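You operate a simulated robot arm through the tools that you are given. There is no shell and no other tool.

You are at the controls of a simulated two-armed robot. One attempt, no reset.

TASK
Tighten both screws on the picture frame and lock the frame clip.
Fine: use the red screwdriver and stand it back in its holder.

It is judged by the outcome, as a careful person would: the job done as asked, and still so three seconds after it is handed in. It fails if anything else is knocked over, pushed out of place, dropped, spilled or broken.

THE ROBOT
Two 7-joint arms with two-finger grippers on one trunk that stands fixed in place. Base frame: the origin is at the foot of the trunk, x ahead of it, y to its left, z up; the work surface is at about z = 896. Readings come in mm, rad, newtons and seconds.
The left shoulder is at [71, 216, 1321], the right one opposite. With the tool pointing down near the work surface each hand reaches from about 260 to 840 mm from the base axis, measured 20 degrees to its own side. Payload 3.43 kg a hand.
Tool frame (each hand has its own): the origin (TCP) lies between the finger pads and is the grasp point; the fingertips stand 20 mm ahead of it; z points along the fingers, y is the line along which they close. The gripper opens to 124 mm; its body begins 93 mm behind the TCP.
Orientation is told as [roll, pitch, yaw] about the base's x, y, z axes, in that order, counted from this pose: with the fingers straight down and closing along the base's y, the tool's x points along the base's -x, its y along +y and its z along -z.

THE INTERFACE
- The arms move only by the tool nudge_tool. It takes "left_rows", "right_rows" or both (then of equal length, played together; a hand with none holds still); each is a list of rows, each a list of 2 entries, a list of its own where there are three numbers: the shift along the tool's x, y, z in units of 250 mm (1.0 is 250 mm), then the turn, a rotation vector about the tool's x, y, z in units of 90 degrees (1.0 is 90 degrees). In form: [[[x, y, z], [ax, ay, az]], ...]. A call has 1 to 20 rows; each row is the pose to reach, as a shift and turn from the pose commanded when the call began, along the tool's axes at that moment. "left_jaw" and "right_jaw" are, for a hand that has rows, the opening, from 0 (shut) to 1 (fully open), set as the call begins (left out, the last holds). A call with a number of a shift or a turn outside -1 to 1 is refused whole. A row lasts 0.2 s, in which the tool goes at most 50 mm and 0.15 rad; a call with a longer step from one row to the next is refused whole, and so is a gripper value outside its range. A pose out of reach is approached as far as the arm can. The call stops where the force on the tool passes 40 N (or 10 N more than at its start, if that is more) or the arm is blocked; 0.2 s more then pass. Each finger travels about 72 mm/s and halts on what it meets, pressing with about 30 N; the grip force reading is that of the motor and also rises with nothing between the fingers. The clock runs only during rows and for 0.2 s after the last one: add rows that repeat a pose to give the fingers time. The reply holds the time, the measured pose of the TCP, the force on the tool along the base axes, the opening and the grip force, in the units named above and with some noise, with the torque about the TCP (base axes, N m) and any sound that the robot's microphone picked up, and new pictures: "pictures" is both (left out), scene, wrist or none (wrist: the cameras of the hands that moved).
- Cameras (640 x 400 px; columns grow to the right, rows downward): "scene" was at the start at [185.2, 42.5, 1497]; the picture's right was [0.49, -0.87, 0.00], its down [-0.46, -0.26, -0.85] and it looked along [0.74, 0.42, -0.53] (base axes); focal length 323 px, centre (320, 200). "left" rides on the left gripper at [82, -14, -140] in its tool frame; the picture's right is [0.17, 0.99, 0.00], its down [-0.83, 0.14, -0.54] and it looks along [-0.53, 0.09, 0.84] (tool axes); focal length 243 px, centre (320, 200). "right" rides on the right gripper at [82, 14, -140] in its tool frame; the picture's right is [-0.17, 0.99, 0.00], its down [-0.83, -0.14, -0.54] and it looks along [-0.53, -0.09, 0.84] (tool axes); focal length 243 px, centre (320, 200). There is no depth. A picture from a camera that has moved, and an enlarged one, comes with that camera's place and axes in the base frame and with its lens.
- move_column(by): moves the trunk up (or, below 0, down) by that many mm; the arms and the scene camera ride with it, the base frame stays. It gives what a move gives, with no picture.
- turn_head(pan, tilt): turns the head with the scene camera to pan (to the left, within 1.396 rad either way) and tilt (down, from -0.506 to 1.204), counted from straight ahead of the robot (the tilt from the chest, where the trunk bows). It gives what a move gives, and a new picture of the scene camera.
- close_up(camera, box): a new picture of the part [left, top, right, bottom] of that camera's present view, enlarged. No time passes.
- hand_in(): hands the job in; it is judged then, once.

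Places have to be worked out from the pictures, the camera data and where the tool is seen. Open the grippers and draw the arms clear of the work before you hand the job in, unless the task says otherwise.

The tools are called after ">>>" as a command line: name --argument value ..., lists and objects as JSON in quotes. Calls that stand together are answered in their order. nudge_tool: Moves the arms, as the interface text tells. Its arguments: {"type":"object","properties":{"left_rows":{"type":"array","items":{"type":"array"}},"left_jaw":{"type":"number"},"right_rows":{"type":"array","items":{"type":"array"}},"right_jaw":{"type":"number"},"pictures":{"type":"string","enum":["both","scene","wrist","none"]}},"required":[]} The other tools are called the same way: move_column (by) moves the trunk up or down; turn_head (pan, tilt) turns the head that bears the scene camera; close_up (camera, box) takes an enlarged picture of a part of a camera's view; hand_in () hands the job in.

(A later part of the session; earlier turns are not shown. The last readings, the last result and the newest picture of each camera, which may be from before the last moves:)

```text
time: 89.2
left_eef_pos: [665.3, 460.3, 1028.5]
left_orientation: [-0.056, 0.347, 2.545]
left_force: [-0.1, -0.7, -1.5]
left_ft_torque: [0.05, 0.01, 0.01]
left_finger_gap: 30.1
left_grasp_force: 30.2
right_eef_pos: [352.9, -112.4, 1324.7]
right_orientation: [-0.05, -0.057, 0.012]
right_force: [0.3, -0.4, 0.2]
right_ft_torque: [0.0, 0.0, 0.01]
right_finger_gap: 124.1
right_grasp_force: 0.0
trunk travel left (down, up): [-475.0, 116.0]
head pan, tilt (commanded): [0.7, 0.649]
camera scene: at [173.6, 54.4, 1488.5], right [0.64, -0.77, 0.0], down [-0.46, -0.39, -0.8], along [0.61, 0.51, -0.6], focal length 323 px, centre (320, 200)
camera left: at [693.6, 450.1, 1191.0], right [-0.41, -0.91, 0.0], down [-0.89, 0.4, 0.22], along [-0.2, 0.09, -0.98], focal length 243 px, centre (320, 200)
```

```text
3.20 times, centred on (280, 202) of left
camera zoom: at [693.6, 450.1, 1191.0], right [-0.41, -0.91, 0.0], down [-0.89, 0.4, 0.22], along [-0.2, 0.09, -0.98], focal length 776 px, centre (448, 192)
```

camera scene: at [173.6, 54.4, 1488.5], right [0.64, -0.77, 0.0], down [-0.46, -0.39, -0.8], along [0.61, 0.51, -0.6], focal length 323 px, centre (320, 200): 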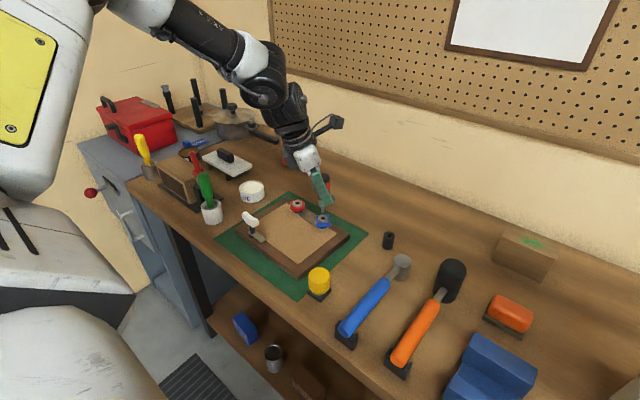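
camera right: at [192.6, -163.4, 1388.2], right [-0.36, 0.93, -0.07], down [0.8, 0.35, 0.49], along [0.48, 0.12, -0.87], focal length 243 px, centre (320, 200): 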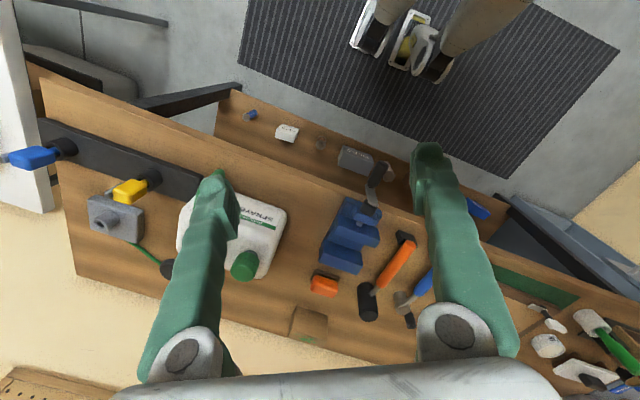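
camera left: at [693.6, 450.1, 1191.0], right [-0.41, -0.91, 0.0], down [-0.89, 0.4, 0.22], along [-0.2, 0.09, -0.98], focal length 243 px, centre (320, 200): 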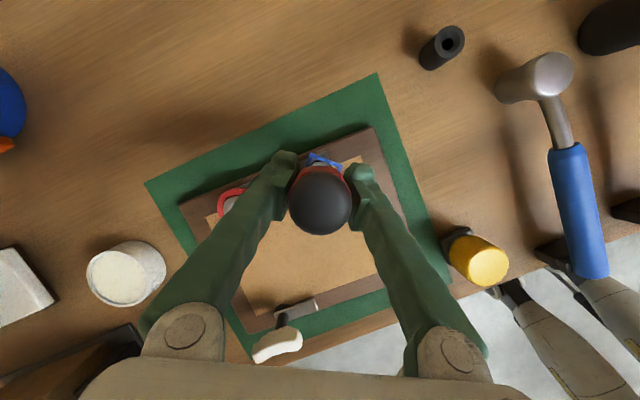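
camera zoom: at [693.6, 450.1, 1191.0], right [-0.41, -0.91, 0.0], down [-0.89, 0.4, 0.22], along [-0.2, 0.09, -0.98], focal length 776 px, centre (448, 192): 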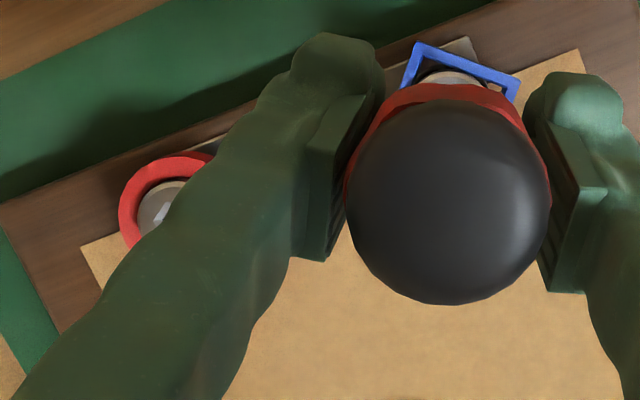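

The blue screw's done and the driver is still well gripped. Now I raise it, rotate counter-clockwise 94° and bring it near the red screw for alignment.

>>> nudge_tool --left_rows '[[[0.0224, -0.0035, -0.062], [0.0294, -0.0046, -0.0818]], [[0.01, -0.028, -0.0655], [0.0588, -0.0092, -0.1635]], [[-0.004, -0.054, -0.069], [0.0883, -0.0138, -0.2453]], [[-0.018, -0.08, -0.073], [0.1177, -0.0183, -0.327]], [[-0.032, -0.106, -0.0765], [0.1471, -0.0229, -0.4088]], [[-0.046, -0.132, -0.08], [0.1765, -0.0275, -0.4905]], [[-0.06, -0.158, -0.084], [0.2059, -0.0321, -0.5723]], [[-0.074, -0.184, -0.0875], [0.2353, -0.0367, -0.654]], [[-0.09, -0.21, -0.091], [0.2648, -0.0413, -0.7358]], [[-0.105, -0.237, -0.096], [0.2942, -0.0458, -0.8175]], [[-0.1245, -0.266, -0.1005], [0.3236, -0.0504, -0.8993]], [[-0.1245, -0.266, -0.1005], [0.353, -0.055, -0.981]], [[-0.1245, -0.266, -0.1005], [0.353, -0.055, -0.981]]]' --pictures "both"

>>> close_up --camera "left" --box '[260, 130, 380, 240]'

>>> close_up --camera "scene" --box '[270, 165, 330, 225]'

```text
time: 92.0
left_eef_pos: [668.1, 536.3, 1045.3]
left_orientation: [-0.051, 0.347, -2.094]
left_force: [-1.0, -0.3, -0.9]
left_ft_torque: [0.04, 0.04, 0.01]
left_finger_gap: 29.8
left_grasp_force: 29.6
right_eef_pos: [352.3, -111.4, 1326.2]
right_orientation: [-0.05, -0.057, 0.01]
right_force: [-0.7, 0.1, 0.5]
right_ft_torque: [0.01, -0.02, 0.01]
right_finger_gap: 123.9
right_grasp_force: 0.1
trunk travel left (down, up): [-475.0, 116.0]
head pan, tilt (commanded): [0.7, 0.649]
camera scene: at [173.2, 54.4, 1488.6], right [0.64, -0.77, 0.0], down [-0.46, -0.39, -0.8], along [0.61, 0.51, -0.6], focal length 323 px, centre (320, 200)
camera left: at [678.4, 565.8, 1207.2], right [0.94, -0.34, 0.01], down [-0.34, -0.92, 0.22], along [-0.07, -0.21, -0.98], focal length 243 px, centre (320, 200)
```

scene: 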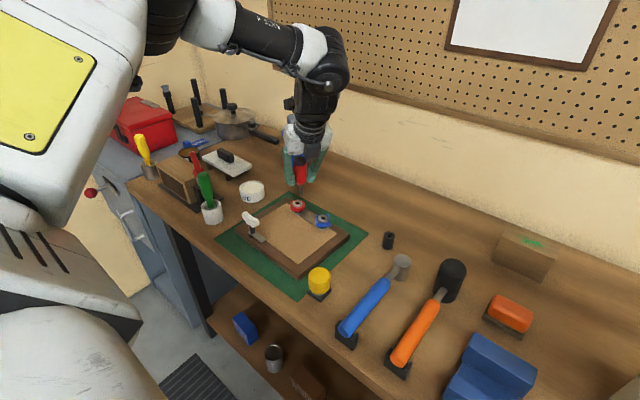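
left: 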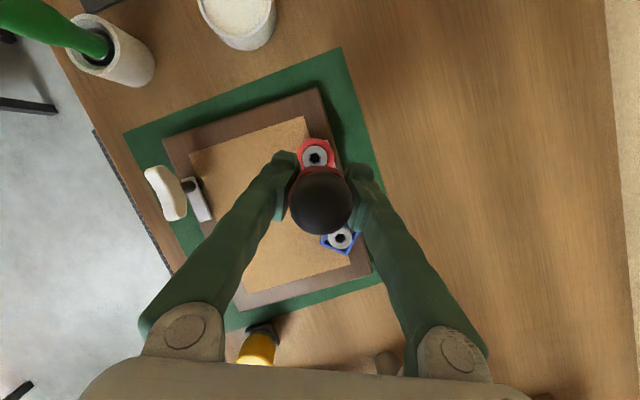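

```text
3.64 times, centred on (320, 185) of left
camera zoom: at [678.4, 565.8, 1207.2], right [0.94, -0.34, 0.01], down [-0.34, -0.92, 0.22], along [-0.07, -0.21, -0.98], focal length 882 px, centre (320, 254)
```

zoom: 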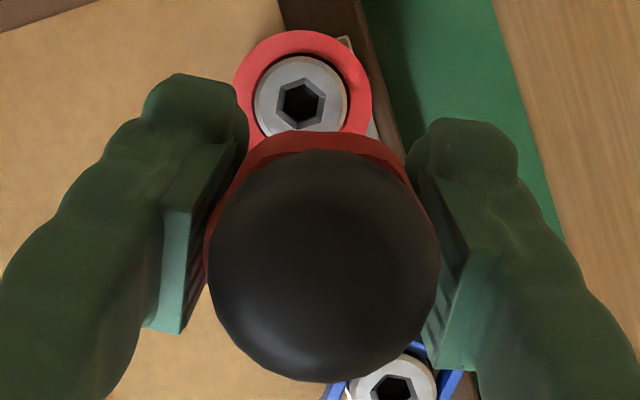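

```text
6.67 times, centred on (300, 195) of scene
camera zoom: at [173.2, 54.4, 1488.6], right [0.64, -0.77, 0.0], down [-0.46, -0.39, -0.8], along [0.61, 0.51, -0.6], focal length 2154 px, centre (453, 233)
```

zoom: 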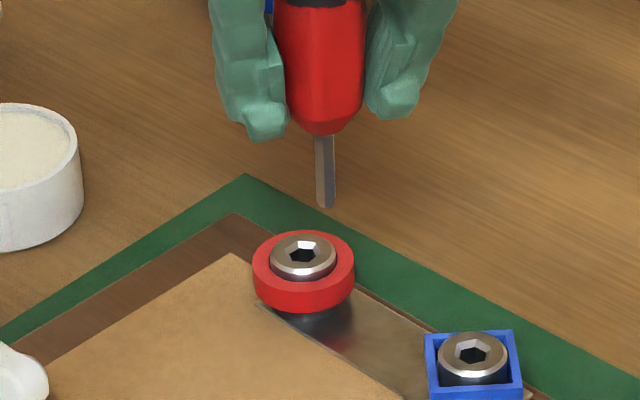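

The driver hangs vertical; the red socket is (+2, +17.5) mm from the tip, whose height is about 980. I shift over the red screw and lower to about 9 mm above it.

>>> nudge_tool --left_rows '[[[0.0608, -0.0269, 0.0234], [0, 0, 0]], [[0.0438, -0.0245, 0.07], [0, 0, 0]], [[0.0268, -0.0221, 0.1173], [0, 0, 0]], [[0.0268, -0.0221, 0.1173], [0, 0, 0]]]' --pictures "wrist"

>>> close_up --camera "scene" --box '[280, 180, 320, 220]'

>>> close_up --camera "left" --box '[260, 130, 380, 240]'

```text
time: 93.0
left_eef_pos: [672.8, 554.1, 1021.2]
left_orientation: [-0.053, 0.346, -2.097]
left_force: [0.0, 0.7, -1.7]
left_ft_torque: [-0.01, 0.01, -0.01]
left_finger_gap: 30.0
left_grasp_force: 30.4
right_eef_pos: [353.0, -112.0, 1325.0]
right_orientation: [-0.048, -0.058, 0.011]
right_force: [0.2, 0.8, 0.0]
right_ft_torque: [0.02, -0.01, -0.01]
right_finger_gap: 123.8
right_grasp_force: 0.0
trunk travel left (down, up): [-475.0, 116.0]
head pan, tilt (commanded): [0.7, 0.649]
camera left: at [681.5, 584.1, 1182.0], right [0.94, -0.34, 0.01], down [-0.34, -0.92, 0.22], along [-0.07, -0.21, -0.98], focal length 243 px, centre (320, 200)
```

left: 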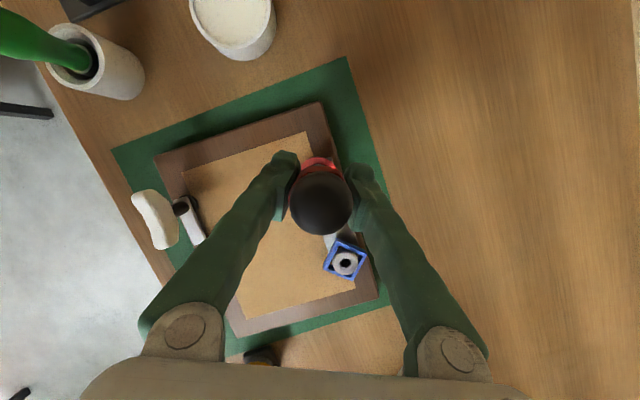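

```text
10.00 times, centred on (300, 200) of scene
camera zoom: at [173.3, 54.4, 1488.5], right [0.64, -0.77, 0.0], down [-0.46, -0.39, -0.8], along [0.61, 0.51, -0.6], focal length 3231 px, centre (520, 200)
```

zoom: 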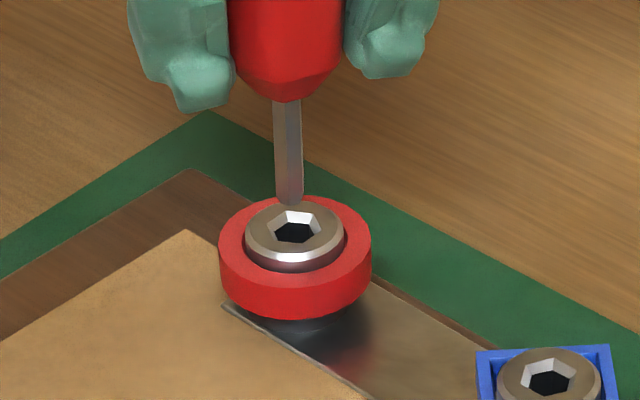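

```text
3.64 times, centred on (320, 185) of left
camera zoom: at [681.5, 584.1, 1182.0], right [0.94, -0.34, 0.01], down [-0.34, -0.92, 0.22], along [-0.07, -0.21, -0.98], focal length 882 px, centre (320, 254)
```

zoom: 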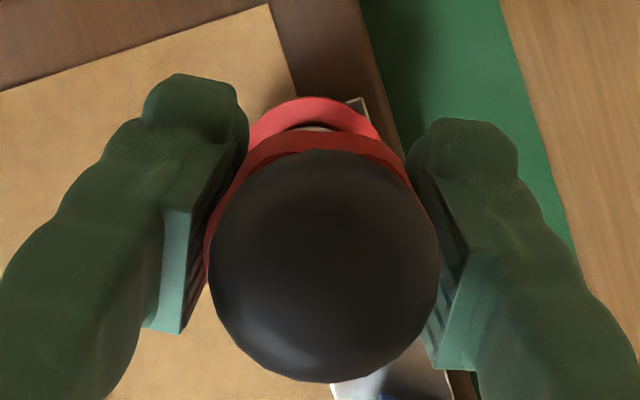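

Aligned within about 1 mm. I lower 14 mm with a 0.8 mm correction and check the bit's entry.

>>> nudge_tool --left_rows '[[[-0.001, 0.0029, -0.0005], [0, 0, 0]], [[-0.0105, 0.0043, 0.0258], [0, 0, 0]], [[-0.02, 0.0056, 0.0521], [0, 0, 0]], [[-0.02, 0.0056, 0.0521], [0, 0, 0]]]' --pictures "none"

>>> close_up --camera "scene" --box '[280, 180, 320, 220]'

```text
time: 94.0
left_eef_pos: [673.2, 553.6, 1008.2]
left_orientation: [-0.053, 0.346, -2.096]
left_force: [-1.7, 1.3, 0.0]
left_ft_torque: [0.1, 0.07, 0.02]
left_finger_gap: 29.9
left_grasp_force: 30.1
right_eef_pos: [352.6, -112.1, 1324.6]
right_orientation: [-0.049, -0.056, 0.013]
right_force: [-0.4, -0.1, 0.1]
right_ft_torque: [0.01, -0.01, -0.02]
right_finger_gap: 124.1
right_grasp_force: 0.0
trunk travel left (down, up): [-475.0, 116.0]
head pan, tilt (commanded): [0.7, 0.649]
```

```text
10.00 times, centred on (300, 200) of scene
camera zoom: at [173.4, 54.6, 1488.5], right [0.64, -0.77, 0.0], down [-0.46, -0.39, -0.8], along [0.61, 0.51, -0.6], focal length 3231 px, centre (520, 200)
```

zoom: 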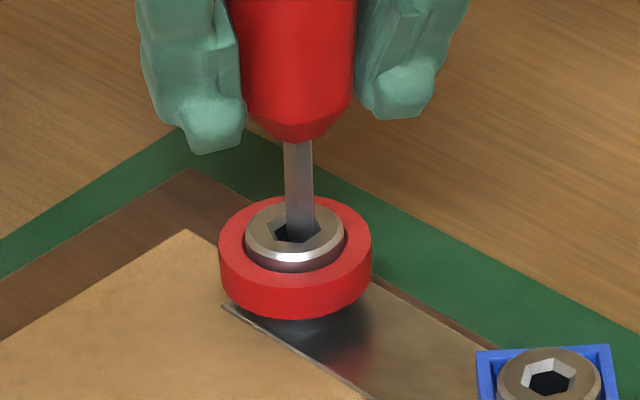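

The bit is in the red socket, touching its near-right wall lightly (−1.7,+1.3 N). I shift back 1 mm and lower 6 mm more.

>>> nudge_tool --left_rows '[[[0.0008, -0.0042, 0.0005], [0, 0, 0]], [[-0.0033, -0.0036, 0.0118], [0, 0, 0]], [[-0.0074, -0.003, 0.023], [0, 0, 0]], [[-0.0074, -0.003, 0.023], [0, 0, 0]]]' --pictures "none"

>>> close_up --camera "scene" --box '[280, 180, 320, 220]'

```text
time: 95.0
left_eef_pos: [671.9, 552.8, 1001.5]
left_orientation: [-0.052, 0.344, -2.096]
left_force: [0.8, 0.6, -0.4]
left_ft_torque: [0.0, 0.01, 0.05]
left_finger_gap: 29.9
left_grasp_force: 29.7
right_eef_pos: [353.6, -112.9, 1325.5]
right_orientation: [-0.049, -0.057, 0.013]
right_force: [-0.3, 0.6, 0.6]
right_ft_torque: [-0.02, 0.01, -0.03]
right_finger_gap: 124.1
right_grasp_force: 0.1
trunk travel left (down, up): [-475.0, 116.0]
head pan, tilt (commanded): [0.7, 0.649]
```

```text
10.00 times, centred on (300, 200) of scene
camera zoom: at [173.5, 54.4, 1488.5], right [0.64, -0.77, 0.0], down [-0.46, -0.39, -0.8], along [0.61, 0.51, -0.6], focal length 3231 px, centre (520, 200)
```

zoom: 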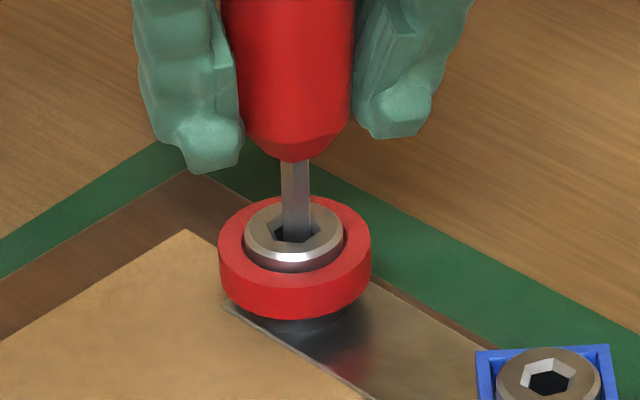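

Well centred, no side force. I lower 5 mm more to seat the bit.

>>> nudge_tool --left_rows '[[[-0.0034, 0.0005, 0.0094], [0, 0, 0]], [[-0.0068, 0.001, 0.0188], [0, 0, 0]], [[-0.0068, 0.001, 0.0188], [0, 0, 0]]]' --pictures "none"

```text
time: 95.8
left_eef_pos: [671.9, 552.3, 1000.1]
left_orientation: [-0.049, 0.349, -2.094]
left_force: [1.5, 4.0, 20.1]
left_ft_torque: [0.16, -0.02, 0.01]
left_finger_gap: 30.0
left_grasp_force: 30.0
right_eef_pos: [351.0, -114.4, 1324.9]
right_orientation: [-0.047, -0.059, 0.013]
right_force: [-0.2, -0.6, 0.1]
right_ft_torque: [0.01, 0.01, 0.01]
right_finger_gap: 123.8
right_grasp_force: 0.0
trunk travel left (down, up): [-475.0, 116.0]
head pan, tilt (commanded): [0.7, 0.649]
```

Seated with 20 N; I back off 2.5 mm to lighten the load and turn clockwise 36°.

>>> nudge_tool --left_rows '[[[0.0034, -0.0005, -0.0094], [0, 0, 0]], [[0.0034, -0.0005, -0.0094], [-0.0272, 0.0038, 0.0751]], [[0.0034, -0.0005, -0.0094], [-0.0544, 0.0077, 0.1503]], [[0.0034, -0.0005, -0.0094], [-0.0816, 0.0115, 0.2254]], [[0.0034, -0.0005, -0.0094], [-0.1088, 0.0154, 0.3005]], [[0.0034, -0.0005, -0.0094], [-0.136, 0.0192, 0.3757]]]' --pictures "none"

>>> close_up --camera "scene" --box '[280, 180, 320, 220]'

```text
time: 97.2
left_eef_pos: [671.2, 552.1, 1001.3]
left_orientation: [-0.053, 0.344, -2.726]
left_force: [0.2, -3.5, 11.0]
left_ft_torque: [-0.29, -0.06, 0.59]
left_finger_gap: 30.1
left_grasp_force: 30.3
right_eef_pos: [351.1, -113.2, 1325.2]
right_orientation: [-0.046, -0.059, 0.012]
right_force: [-0.3, -1.0, 0.1]
right_ft_torque: [0.01, 0.0, 0.01]
right_finger_gap: 123.8
right_grasp_force: 0.1
trunk travel left (down, up): [-475.0, 116.0]
head pan, tilt (commanded): [0.7, 0.649]
```

```text
10.00 times, centred on (300, 200) of scene
camera zoom: at [172.2, 53.1, 1488.7], right [0.64, -0.77, 0.0], down [-0.46, -0.39, -0.8], along [0.61, 0.51, -0.6], focal length 3231 px, centre (520, 200)
```

zoom: 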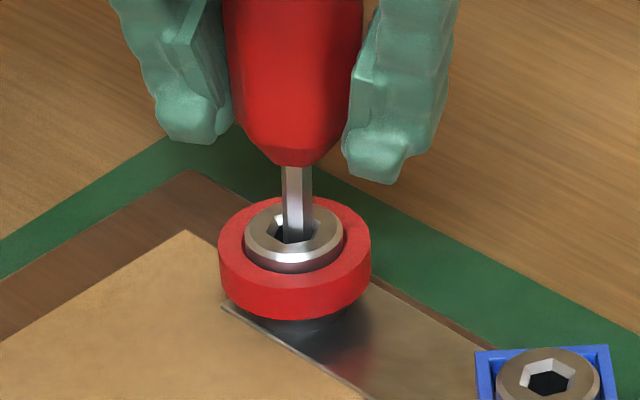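

Torque has already risen to 0.59 N·m. I zoom on the socket to judge how far the red screw actually turned.

>>> close_up --camera "scene" --box '[290, 195, 305, 212]'

>>> nudge_tool --left_rows '[[[0, 0, 0], [-0.0204, 0.0029, 0.0564]], [[0, 0, 0], [-0.0408, 0.0058, 0.1127]], [[0, 0, 0], [-0.0408, 0.0058, 0.1127]]]' --pictures "none"

>>> close_up --camera "scene" --box '[290, 195, 305, 212]'

```text
16.00 times, centred on (298, 204) of scene
camera zoom: at [172.2, 53.1, 1488.7], right [0.64, -0.77, 0.0], down [-0.46, -0.39, -0.8], along [0.61, 0.51, -0.6], focal length 5169 px, centre (680, 144)
```

zoom: 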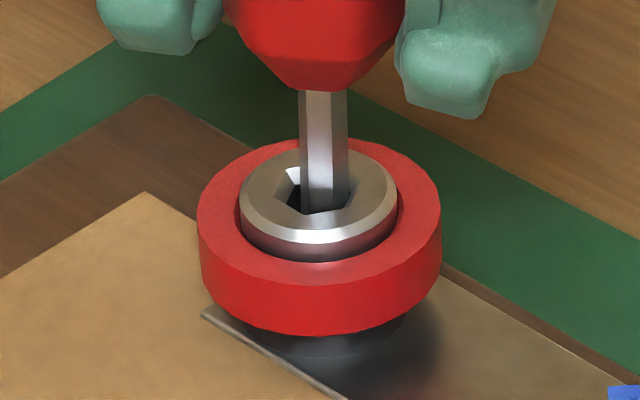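

```text
time: 98.0
left_eef_pos: [671.9, 552.9, 999.9]
left_orientation: [-0.052, 0.346, -2.914]
left_force: [1.5, -6.7, 3.8]
left_ft_torque: [-0.27, -0.09, 0.49]
left_finger_gap: 31.8
left_grasp_force: 28.9
right_eef_pos: [353.4, -115.0, 1325.0]
right_orientation: [-0.05, -0.057, 0.011]
right_force: [-0.7, 0.4, 0.7]
right_ft_torque: [0.02, -0.02, 0.02]
right_finger_gap: 123.8
right_grasp_force: 0.1
trunk travel left (down, up): [-475.0, 116.0]
head pan, tilt (commanded): [0.7, 0.649]
```

```text
16.00 times, centred on (298, 204) of scene
camera zoom: at [173.4, 52.9, 1488.5], right [0.64, -0.77, 0.0], down [-0.46, -0.39, -0.8], along [0.61, 0.51, -0.6], focal length 5169 px, centre (680, 144)
```

zoom: 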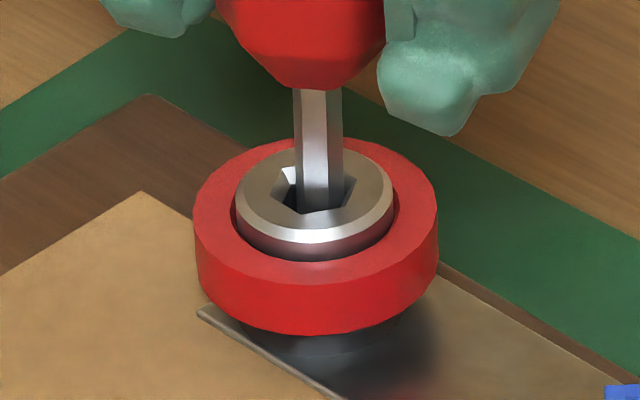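

The hex went from flat-bottom to vertex-bottom (≈30–36° turned), and now resists: the handle is starting to slip in the fingers. I apply one more turn to confirm it has reached the stop.

>>> nudge_tool --left_rows '[[[0, 0, 0], [-0.0204, 0.0029, 0.0564]], [[0, 0, 0], [-0.0408, 0.0058, 0.1127]], [[0, 0, 0], [-0.0612, 0.0086, 0.1691]], [[0, 0, 0], [-0.0816, 0.0115, 0.2254]], [[0, 0, 0], [-0.0816, 0.0115, 0.2254]]]' --pictures "none"

>>> close_up --camera "scene" --box '[290, 195, 305, 212]'

```text
time: 99.2
left_eef_pos: [672.3, 552.9, 997.6]
left_orientation: [-0.05, 0.345, 2.992]
left_force: [-0.3, -4.5, 0.6]
left_ft_torque: [-0.03, 0.03, 0.04]
left_finger_gap: 31.4
left_grasp_force: 29.4
right_eef_pos: [352.9, -113.4, 1324.9]
right_orientation: [-0.046, -0.058, 0.012]
right_force: [-0.4, -0.1, -0.7]
right_ft_torque: [-0.02, 0.0, 0.0]
right_finger_gap: 124.2
right_grasp_force: 0.0
trunk travel left (down, up): [-475.0, 116.0]
head pan, tilt (commanded): [0.7, 0.649]
```

```text
16.00 times, centred on (298, 204) of scene
camera zoom: at [173.6, 53.6, 1488.5], right [0.64, -0.77, 0.0], down [-0.46, -0.39, -0.8], along [0.61, 0.51, -0.6], focal length 5169 px, centre (680, 144)
```

zoom: 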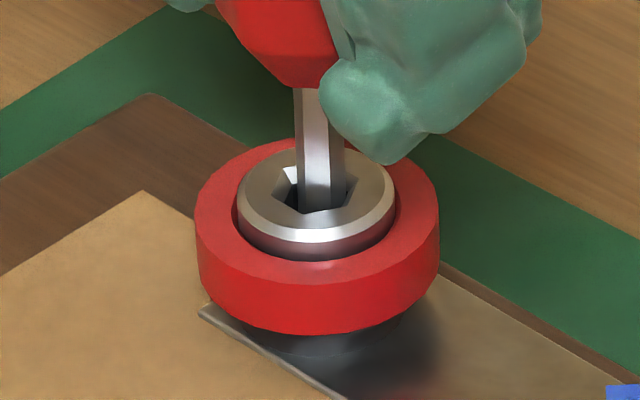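

No further rotation; the red screw is at its stop as well, with torque now relaxed. I lift the driver out straight up by 32 mm.

>>> nudge_tool --left_rows '[[[0.0109, -0.0015, -0.03], [0, 0, 0]], [[0.0218, -0.0031, -0.06], [0, 0, 0]], [[0.0326, -0.0046, -0.09], [0, 0, 0]], [[0.0435, -0.0061, -0.12], [0, 0, 0]], [[0.0435, -0.0061, -0.12], [0, 0, 0]]]' --pictures "both"

>>> close_up --camera "scene" --box '[275, 165, 345, 235]'

```text
time: 100.4
left_eef_pos: [673.1, 553.5, 1030.7]
left_orientation: [-0.05, 0.346, 2.993]
left_force: [0.6, -0.3, 0.0]
left_ft_torque: [0.02, -0.01, 0.01]
left_finger_gap: 31.1
left_grasp_force: 29.6
right_eef_pos: [353.8, -112.4, 1325.1]
right_orientation: [-0.049, -0.057, 0.013]
right_force: [0.1, -0.2, 0.0]
right_ft_torque: [0.01, 0.01, -0.02]
right_finger_gap: 124.0
right_grasp_force: 0.1
trunk travel left (down, up): [-475.0, 116.0]
head pan, tilt (commanded): [0.7, 0.649]
camera scene: at [173.7, 54.3, 1488.5], right [0.64, -0.77, 0.0], down [-0.46, -0.39, -0.8], along [0.61, 0.51, -0.6], focal length 323 px, centre (320, 200)
camera left: at [703.5, 555.6, 1191.8], right [0.03, -1.0, 0.01], down [-0.98, -0.02, 0.22], along [-0.22, -0.01, -0.98], focal length 243 px, centre (320, 200)
```

scene: 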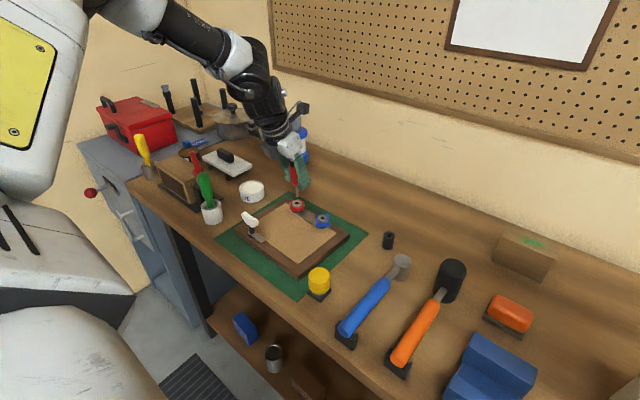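
left: 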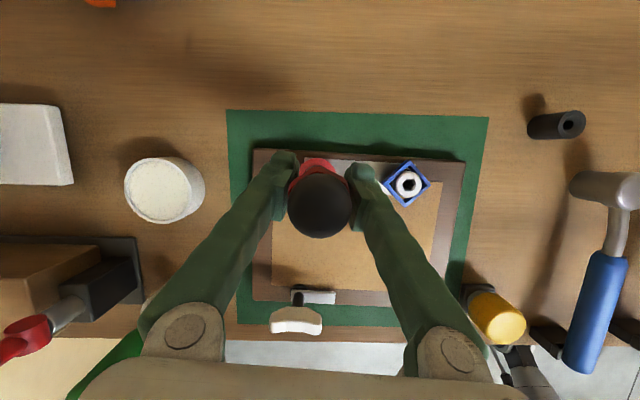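

```text
5.71 times, centred on (310, 200) of scene
camera zoom: at [173.7, 54.3, 1488.5], right [0.64, -0.77, 0.0], down [-0.46, -0.39, -0.8], along [0.61, 0.51, -0.6], focal length 1846 px, centre (377, 200)
```

zoom: 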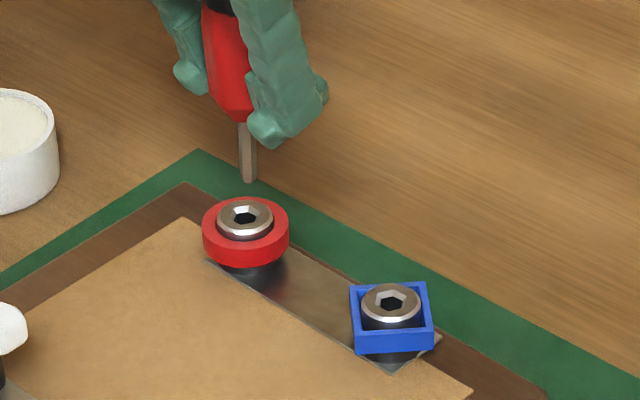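

I zoom closely on both sockets to compare the hex orientation with that before turning.

>>> close_up --camera "scene" --box '[290, 195, 305, 212]'

>>> close_up --camera "scene" --box '[315, 210, 332, 229]'

>>> close_up --camera "left" --box '[260, 130, 450, 250]'

```text
16.00 times, centred on (298, 204) of scene
camera zoom: at [173.7, 54.3, 1488.5], right [0.64, -0.77, 0.0], down [-0.46, -0.39, -0.8], along [0.61, 0.51, -0.6], focal length 5169 px, centre (680, 144)
```

zoom: 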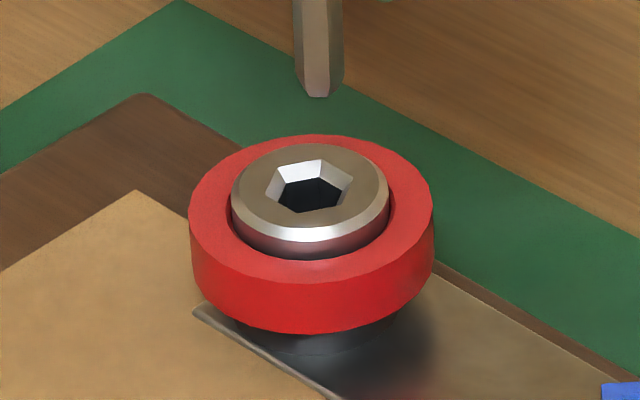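

```text
16.00 times, centred on (324, 220) of scene
camera zoom: at [173.7, 54.3, 1488.5], right [0.64, -0.77, 0.0], down [-0.46, -0.39, -0.8], along [0.61, 0.51, -0.6], focal length 5169 px, centre (264, -112)
```

zoom: 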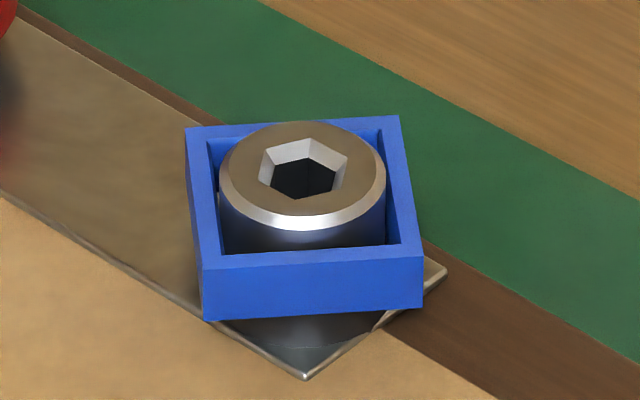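

```text
3.33 times, centred on (355, 190) of left
camera zoom: at [703.5, 555.6, 1191.8], right [0.03, -1.0, 0.01], down [-0.98, -0.02, 0.22], along [-0.22, -0.01, -0.98], focal length 809 px, centre (203, 233)
```

zoom: 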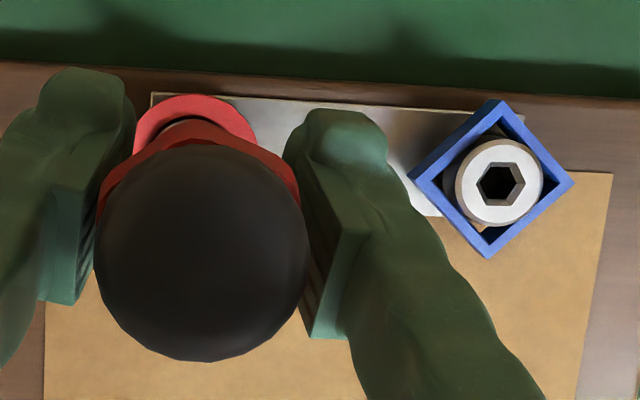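

The blue screw turned about 42° to a firm stop; the red one seems to have turned less, so I want to re-engage it to be sure. I rotate the driver back counter-clockwise 62° beside the red screw and re-measure alignment.

>>> nudge_tool --left_rows '[[[0.0226, 0.0696, -0.0465], [0, 0, 0]], [[0.0226, 0.0696, -0.0465], [0.0293, -0.0041, -0.0811]], [[0.0226, 0.0696, -0.0465], [0.0587, -0.0083, -0.1622]], [[0.0226, 0.0696, -0.0465], [0.088, -0.0124, -0.2432]], [[0.0226, 0.0696, -0.0465], [0.1173, -0.0166, -0.3243]], [[0.0226, 0.0696, -0.0465], [0.1466, -0.0207, -0.4054]], [[0.0226, 0.0696, -0.0465], [0.176, -0.0248, -0.4865]], [[0.0226, 0.0696, -0.0465], [0.2053, -0.029, -0.5675]], [[0.0226, 0.0696, -0.0465], [0.2346, -0.0331, -0.6486]], [[0.0226, 0.0696, -0.0465], [0.2346, -0.0331, -0.6486]]]' --pictures "wrist"

>>> close_up --camera "left" --box '[260, 110, 380, 250]'

>>> close_up --camera "scene" --box '[270, 165, 330, 225]'

```text
time: 102.6
left_eef_pos: [670.4, 535.7, 1043.4]
left_orientation: [-0.053, 0.346, -2.202]
left_force: [-0.2, 0.1, -0.7]
left_ft_torque: [-0.03, -0.02, -0.03]
left_finger_gap: 31.1
left_grasp_force: 30.1
right_eef_pos: [352.5, -112.5, 1325.7]
right_orientation: [-0.05, -0.058, 0.012]
right_force: [-0.3, 0.0, 0.3]
right_ft_torque: [-0.01, 0.02, 0.0]
right_finger_gap: 123.9
right_grasp_force: 0.1
trunk travel left (down, up): [-475.0, 116.0]
head pan, tilt (commanded): [0.7, 0.649]
camera left: at [683.6, 563.6, 1204.5], right [0.9, -0.44, 0.01], down [-0.43, -0.87, 0.22], along [-0.09, -0.2, -0.98], focal length 243 px, centre (320, 200)
```

left: 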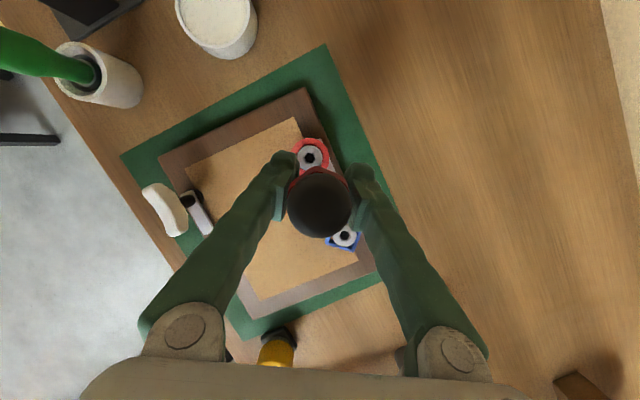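

```text
2.86 times, centred on (320, 180) of left
camera zoom: at [683.6, 563.6, 1204.5], right [0.9, -0.44, 0.01], down [-0.43, -0.87, 0.22], along [-0.09, -0.2, -0.98], focal length 693 px, centre (320, 257)
```

zoom: 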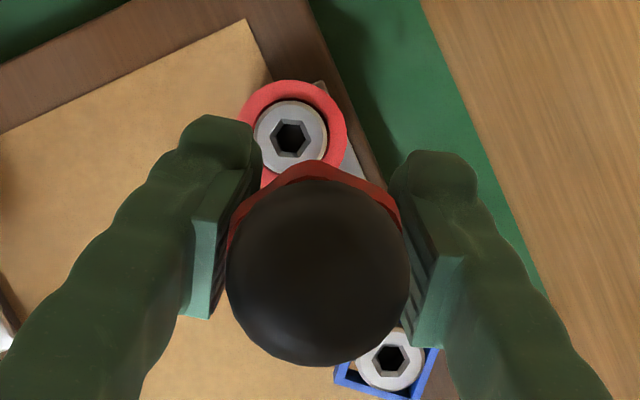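

```text
6.67 times, centred on (300, 195) of scene
camera zoom: at [173.2, 54.4, 1488.6], right [0.64, -0.77, 0.0], down [-0.46, -0.39, -0.8], along [0.61, 0.51, -0.6], focal length 2154 px, centre (453, 233)
```

zoom: 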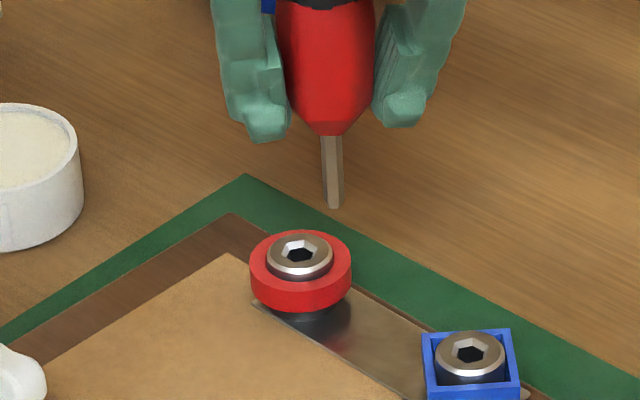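

I compare with the earlier 10× view (same box) to see whether the frame was shifted at all.

>>> close_up --camera "scene" --box '[280, 180, 320, 220]'

>>> close_up --camera "scene" --box '[210, 180, 370, 310]'

>>> close_up --camera "left" --box '[290, 140, 330, 180]'

>>> close_up --camera "left" --box '[325, 220, 365, 255]'

```text
10.00 times, centred on (300, 200) of scene
camera zoom: at [173.2, 54.4, 1488.6], right [0.64, -0.77, 0.0], down [-0.46, -0.39, -0.8], along [0.61, 0.51, -0.6], focal length 3231 px, centre (520, 200)
```

zoom: 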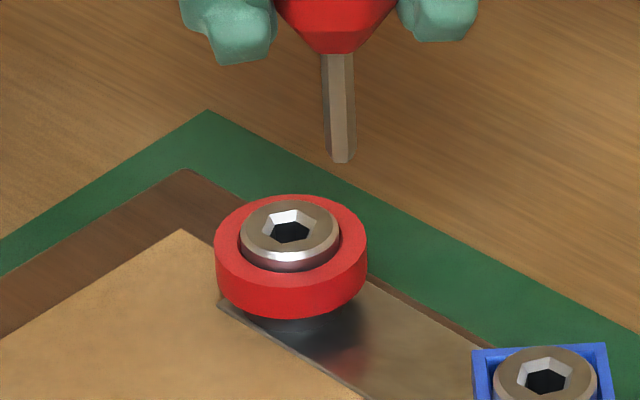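

```text
3.08 times, centred on (290, 245) of scene
camera zoom: at [173.2, 54.4, 1488.6], right [0.64, -0.77, 0.0], down [-0.46, -0.39, -0.8], along [0.61, 0.51, -0.6], focal length 994 px, centre (412, 62)
```

zoom: 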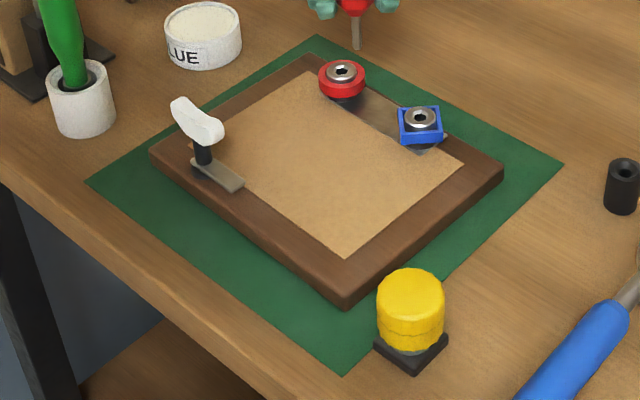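

```text
10.00 times, centred on (310, 160) of left
camera zoom: at [683.6, 563.6, 1204.5], right [0.9, -0.44, 0.01], down [-0.43, -0.87, 0.22], along [-0.09, -0.2, -0.98], focal length 2426 px, centre (420, 600)
```

zoom: 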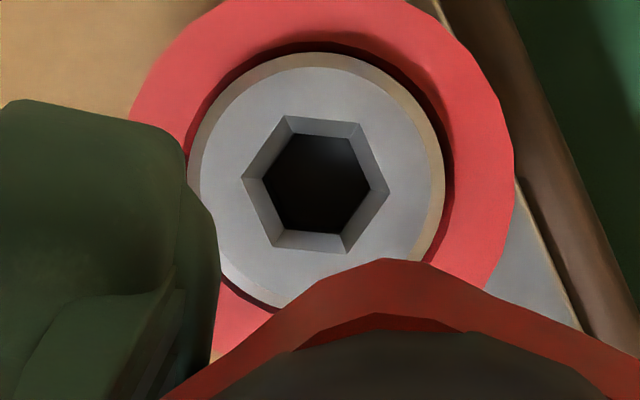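

```text
11.43 times, centred on (345, 238) of left
camera zoom: at [683.6, 563.6, 1204.5], right [0.9, -0.44, 0.01], down [-0.43, -0.87, 0.22], along [-0.09, -0.2, -0.98], focal length 2773 px, centre (34, -229)
```

zoom: 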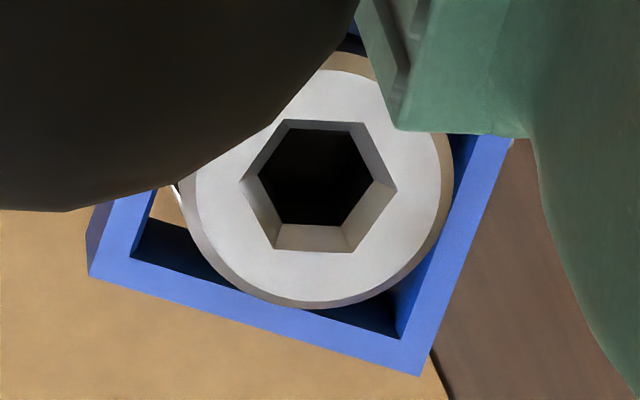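

Measured: both hexes now sit at nearly the same angle (red 29.5°, blue 31.8°), but blue slipped back about 4° from its stop when I unloaded it. I'll re-seat the driver in blue and bring it to the stop again without back-turning; moving over it now, with a small lean correction.

>>> nudge_tool --left_rows '[[[-0.08, 0.0528, -0.0315], [0.002, -0.004, 0.0007]], [[-0.16, 0.1056, -0.063], [0.004, -0.008, 0.0015]], [[-0.2388, 0.1584, -0.0946], [0.006, -0.0115, 0.0022]], [[-0.2537, 0.1606, -0.0533], [0.006, -0.0115, 0.0022]], [[-0.2686, 0.1628, -0.0119], [0.006, -0.0115, 0.0022]], [[-0.2686, 0.1628, -0.0119], [0.006, -0.0115, 0.0022]]]' --pictures "wrist"

>>> close_up --camera "scene" --box '[305, 195, 345, 235]'

>>> close_up --camera "left" --box '[260, 130, 380, 240]'

```text
time: 104.0
left_eef_pos: [665.1, 461.0, 1020.1]
left_orientation: [-0.061, 0.329, -2.208]
left_force: [0.1, -0.1, -0.5]
left_ft_torque: [0.0, -0.02, 0.01]
left_finger_gap: 30.3
left_grasp_force: 30.0
right_eef_pos: [354.1, -112.8, 1325.1]
right_orientation: [-0.051, -0.057, 0.013]
right_force: [-1.0, -0.3, 0.8]
right_ft_torque: [-0.02, 0.02, -0.02]
right_finger_gap: 124.0
right_grasp_force: 0.2
trunk travel left (down, up): [-475.0, 116.0]
head pan, tilt (commanded): [0.7, 0.649]
camera left: at [681.0, 490.2, 1181.3], right [0.9, -0.44, -0.01], down [-0.43, -0.87, 0.23], along [-0.11, -0.21, -0.97], focal length 243 px, centre (320, 200)
```

left: 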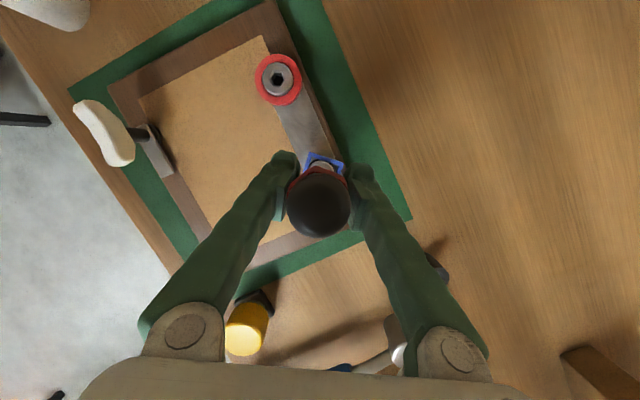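

```text
10.00 times, centred on (325, 215) of scene
camera zoom: at [173.5, 54.1, 1488.5], right [0.64, -0.77, 0.0], down [-0.46, -0.39, -0.8], along [0.61, 0.51, -0.6], focal length 3231 px, centre (270, 50)
```

zoom: 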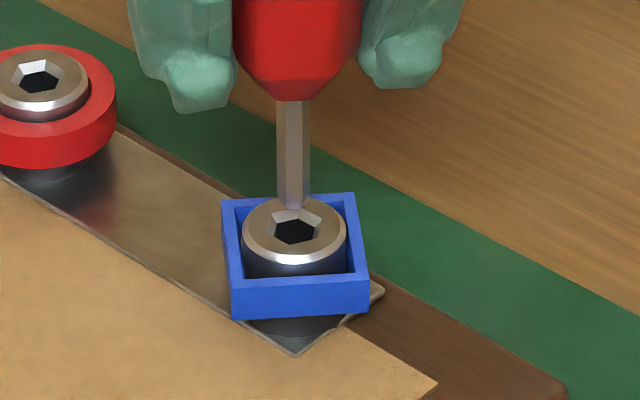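

```text
3.64 times, centred on (320, 185) of left
camera zoom: at [681.0, 490.2, 1181.3], right [0.9, -0.44, -0.01], down [-0.43, -0.87, 0.23], along [-0.11, -0.21, -0.97], focal length 882 px, centre (320, 254)
```

zoom: 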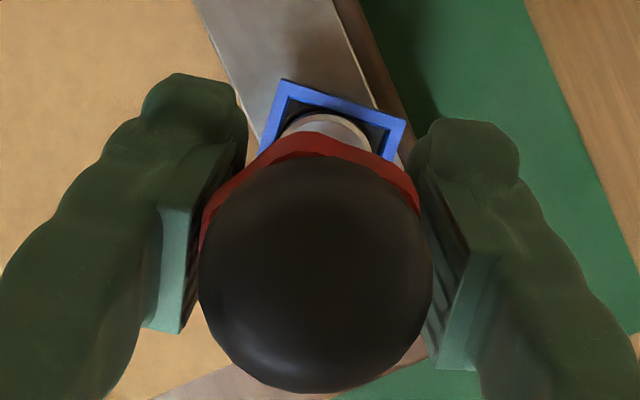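

Aligned within 1 mm. I lower 18 mm into the blue socket.

>>> nudge_tool --left_rows '[[[-0.0005, 0.0019, -0.0003], [0, 0, 0]], [[-0.0083, 0.0033, 0.0224], [0, 0, 0]], [[-0.016, 0.0046, 0.0451], [0, 0, 0]], [[-0.0238, 0.006, 0.0677], [0, 0, 0]], [[-0.0238, 0.006, 0.0677], [0, 0, 0]]]' --pictures "none"

>>> close_up --camera "scene" --box '[305, 195, 345, 235]'

```text
time: 105.2
left_eef_pos: [666.3, 459.6, 1001.9]
left_orientation: [-0.064, 0.326, -2.207]
left_force: [3.7, 1.8, 0.4]
left_ft_torque: [0.24, -0.33, -0.04]
left_finger_gap: 30.5
left_grasp_force: 30.0
right_eef_pos: [353.3, -113.8, 1324.6]
right_orientation: [-0.046, -0.058, 0.013]
right_force: [0.4, 0.4, 0.6]
right_ft_torque: [0.0, 0.01, -0.05]
right_finger_gap: 124.1
right_grasp_force: 0.0
trunk travel left (down, up): [-475.0, 116.0]
head pan, tilt (commanded): [0.7, 0.649]
```

```text
10.00 times, centred on (325, 215) of scene
camera zoom: at [173.5, 54.7, 1488.5], right [0.64, -0.77, 0.0], down [-0.46, -0.39, -0.8], along [0.61, 0.51, -0.6], focal length 3231 px, centre (270, 50)
```

zoom: 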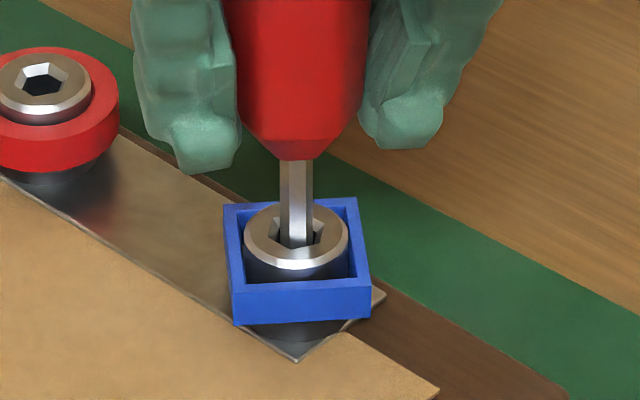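

The bit is in, with a light side force (3.7,1.8 N). I shift 1.1 mm to relieve it and turn clockwise about 22°.

>>> nudge_tool --left_rows '[[[0.0038, 0.0021, 0.0012], [0, 0, 0]], [[0.0038, 0.0021, 0.0012], [-0.0194, 0.0036, 0.0566]], [[0.0038, 0.0021, 0.0012], [-0.0388, 0.0072, 0.1133]], [[0.0038, 0.0021, 0.0012], [-0.0581, 0.0108, 0.1699]], [[0.0038, 0.0021, 0.0012], [-0.0775, 0.0144, 0.2266]]]' --pictures "none"

>>> close_up --camera "scene" --box '[305, 195, 345, 235]'

```text
time: 106.4
left_eef_pos: [666.0, 461.2, 1001.8]
left_orientation: [-0.062, 0.328, -2.586]
left_force: [-0.4, 0.0, -0.9]
left_ft_torque: [-0.01, -0.04, 0.0]
left_finger_gap: 30.1
left_grasp_force: 30.3
right_eef_pos: [352.2, -112.0, 1325.5]
right_orientation: [-0.05, -0.059, 0.012]
right_force: [0.0, -0.9, 0.7]
right_ft_torque: [0.03, 0.01, -0.02]
right_finger_gap: 123.9
right_grasp_force: 0.0
trunk travel left (down, up): [-475.0, 116.0]
head pan, tilt (commanded): [0.7, 0.649]
```

```text
10.00 times, centred on (325, 215) of scene
camera zoom: at [173.2, 54.5, 1488.5], right [0.64, -0.77, 0.0], down [-0.46, -0.39, -0.8], along [0.61, 0.51, -0.6], focal length 3231 px, centre (270, 50)
```

zoom: 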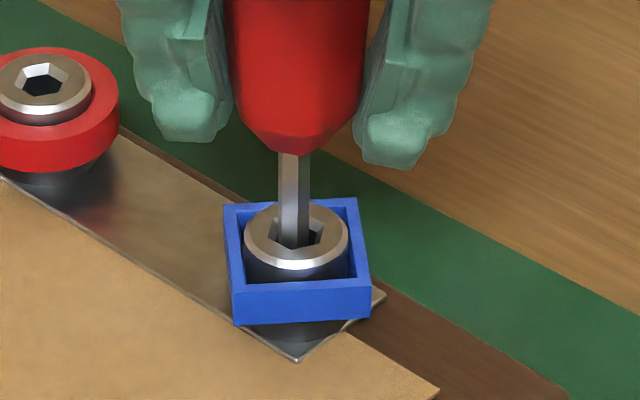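

Still free play (torque 0). I continue clockwise another 22°.

>>> nudge_tool --left_rows '[[[0, 0, 0], [-0.0194, 0.0036, 0.0566]], [[0, 0, 0], [-0.0388, 0.0072, 0.1133]], [[0, 0, 0], [-0.0581, 0.0108, 0.1699]], [[0, 0, 0], [-0.0775, 0.0144, 0.2266]]]' --pictures "none"

>>> close_up --camera "scene" --box '[305, 195, 345, 235]'

```text
time: 107.4
left_eef_pos: [665.8, 460.7, 1003.5]
left_orientation: [-0.062, 0.328, -2.964]
left_force: [0.2, -0.5, -0.3]
left_ft_torque: [-0.12, -0.03, 0.02]
left_finger_gap: 30.2
left_grasp_force: 30.4
right_eef_pos: [351.8, -112.2, 1326.0]
right_orientation: [-0.049, -0.057, 0.014]
right_force: [-0.7, -1.0, -0.1]
right_ft_torque: [-0.01, 0.01, -0.01]
right_finger_gap: 124.0
right_grasp_force: 0.0
trunk travel left (down, up): [-475.0, 116.0]
head pan, tilt (commanded): [0.7, 0.649]
```

```text
10.00 times, centred on (325, 215) of scene
camera zoom: at [173.3, 54.4, 1488.5], right [0.64, -0.77, 0.0], down [-0.46, -0.39, -0.8], along [0.61, 0.51, -0.6], focal length 3231 px, centre (270, 50)
```

zoom: 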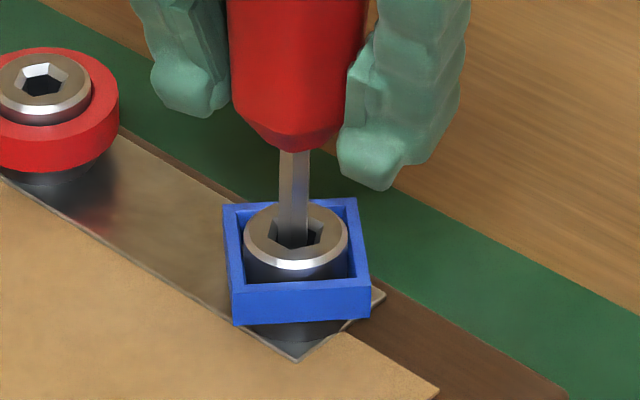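

The collar hasn't moved: the bit probably isn't deep enough to engage. I press 3.5 mm deeper and continue clockwise.

>>> nudge_tool --left_rows '[[[-0.0045, 0.0008, 0.0132], [0, 0, 0]], [[-0.0045, 0.0008, 0.0132], [-0.0194, 0.0036, 0.0566]], [[-0.0045, 0.0008, 0.0132], [-0.0388, 0.0072, 0.1133]], [[-0.0045, 0.0008, 0.0132], [-0.0581, 0.0108, 0.1699]], [[-0.0045, 0.0008, 0.0132], [-0.0775, 0.0144, 0.2266]]]' --pictures "none"

>>> close_up --camera "scene" --box '[305, 195, 345, 235]'

```text
time: 108.6
left_eef_pos: [667.5, 459.7, 1000.1]
left_orientation: [-0.062, 0.328, 2.944]
left_force: [-0.3, -3.1, -0.7]
left_ft_torque: [-0.14, 0.05, 0.03]
left_finger_gap: 30.1
left_grasp_force: 30.2
right_eef_pos: [353.0, -112.1, 1325.6]
right_orientation: [-0.048, -0.058, 0.012]
right_force: [-0.3, 0.5, -0.7]
right_ft_torque: [0.01, 0.0, -0.02]
right_finger_gap: 124.0
right_grasp_force: 0.2
trunk travel left (down, up): [-475.0, 116.0]
head pan, tilt (commanded): [0.7, 0.649]
```

```text
10.00 times, centred on (325, 215) of scene
camera zoom: at [173.4, 54.1, 1488.5], right [0.64, -0.77, 0.0], down [-0.46, -0.39, -0.8], along [0.61, 0.51, -0.6], focal length 3231 px, centre (270, 50)
```

zoom: 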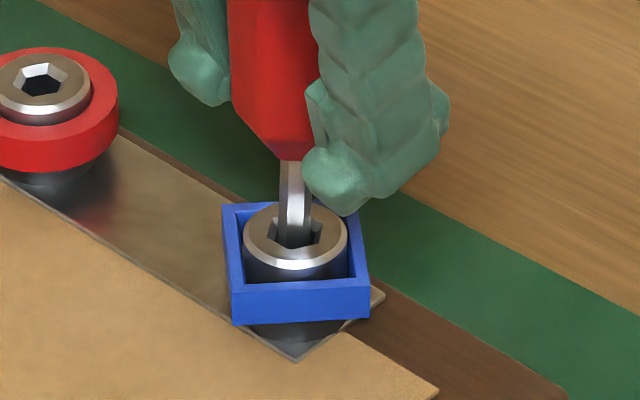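

Still no engagement and no axial load; the tip must be ~2–3 mm above the bottom. I lower until I feel contact.

>>> nudge_tool --left_rows '[[[-0.0019, 0.0004, 0.0057], [0, 0, 0]], [[-0.0039, 0.0007, 0.0113], [0, 0, 0]], [[-0.0039, 0.0007, 0.0113], [0, 0, 0]]]' --pictures "none"

```text
time: 109.4
left_eef_pos: [667.1, 459.3, 997.3]
left_orientation: [-0.063, 0.331, 2.943]
left_force: [-4.5, -0.9, 8.9]
left_ft_torque: [-0.1, 0.27, -0.04]
left_finger_gap: 30.0
left_grasp_force: 30.2
right_eef_pos: [351.2, -111.9, 1326.1]
right_orientation: [-0.048, -0.06, 0.012]
right_force: [-0.5, 0.3, 0.5]
right_ft_torque: [-0.04, 0.01, 0.01]
right_finger_gap: 124.0
right_grasp_force: 0.1
trunk travel left (down, up): [-475.0, 116.0]
head pan, tilt (commanded): [0.7, 0.649]
```

Contact now (9 N). I ease 1 mm sideways and turn clockwise 16°.

>>> nudge_tool --left_rows '[[[-0.0037, 0.0007, -0.0013], [0, 0, 0]], [[-0.0037, 0.0007, -0.0013], [-0.0194, 0.0036, 0.0566]], [[-0.0037, 0.0007, -0.0013], [-0.0388, 0.0072, 0.1133]], [[-0.0037, 0.0007, -0.0013], [-0.0581, 0.0108, 0.1699]]]' --pictures "none"

>>> close_up --camera "scene" --box '[305, 195, 345, 235]'

```text
time: 110.4
left_eef_pos: [666.9, 458.7, 996.8]
left_orientation: [-0.064, 0.329, 2.659]
left_force: [1.5, -1.6, 5.8]
left_ft_torque: [-0.26, -0.01, 0.53]
left_finger_gap: 31.8
left_grasp_force: 29.9
right_eef_pos: [352.6, -112.9, 1325.5]
right_orientation: [-0.047, -0.059, 0.012]
right_force: [-0.3, -0.5, 0.1]
right_ft_torque: [-0.03, 0.01, 0.04]
right_finger_gap: 124.1
right_grasp_force: 0.0
trunk travel left (down, up): [-475.0, 116.0]
head pan, tilt (commanded): [0.7, 0.649]
```

```text
10.00 times, centred on (325, 215) of scene
camera zoom: at [172.8, 53.8, 1488.6], right [0.64, -0.77, 0.0], down [-0.46, -0.39, -0.8], along [0.61, 0.51, -0.6], focal length 3231 px, centre (270, 50)
```

zoom: 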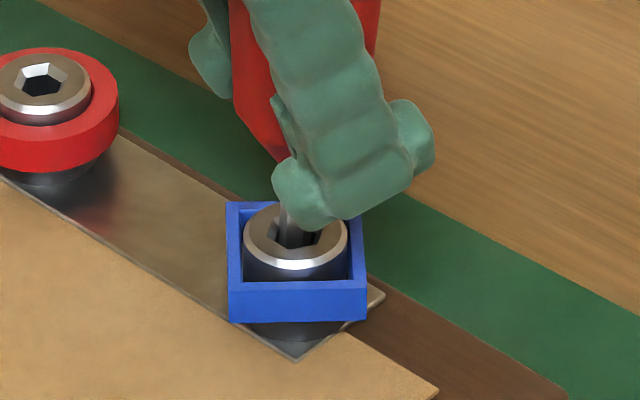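

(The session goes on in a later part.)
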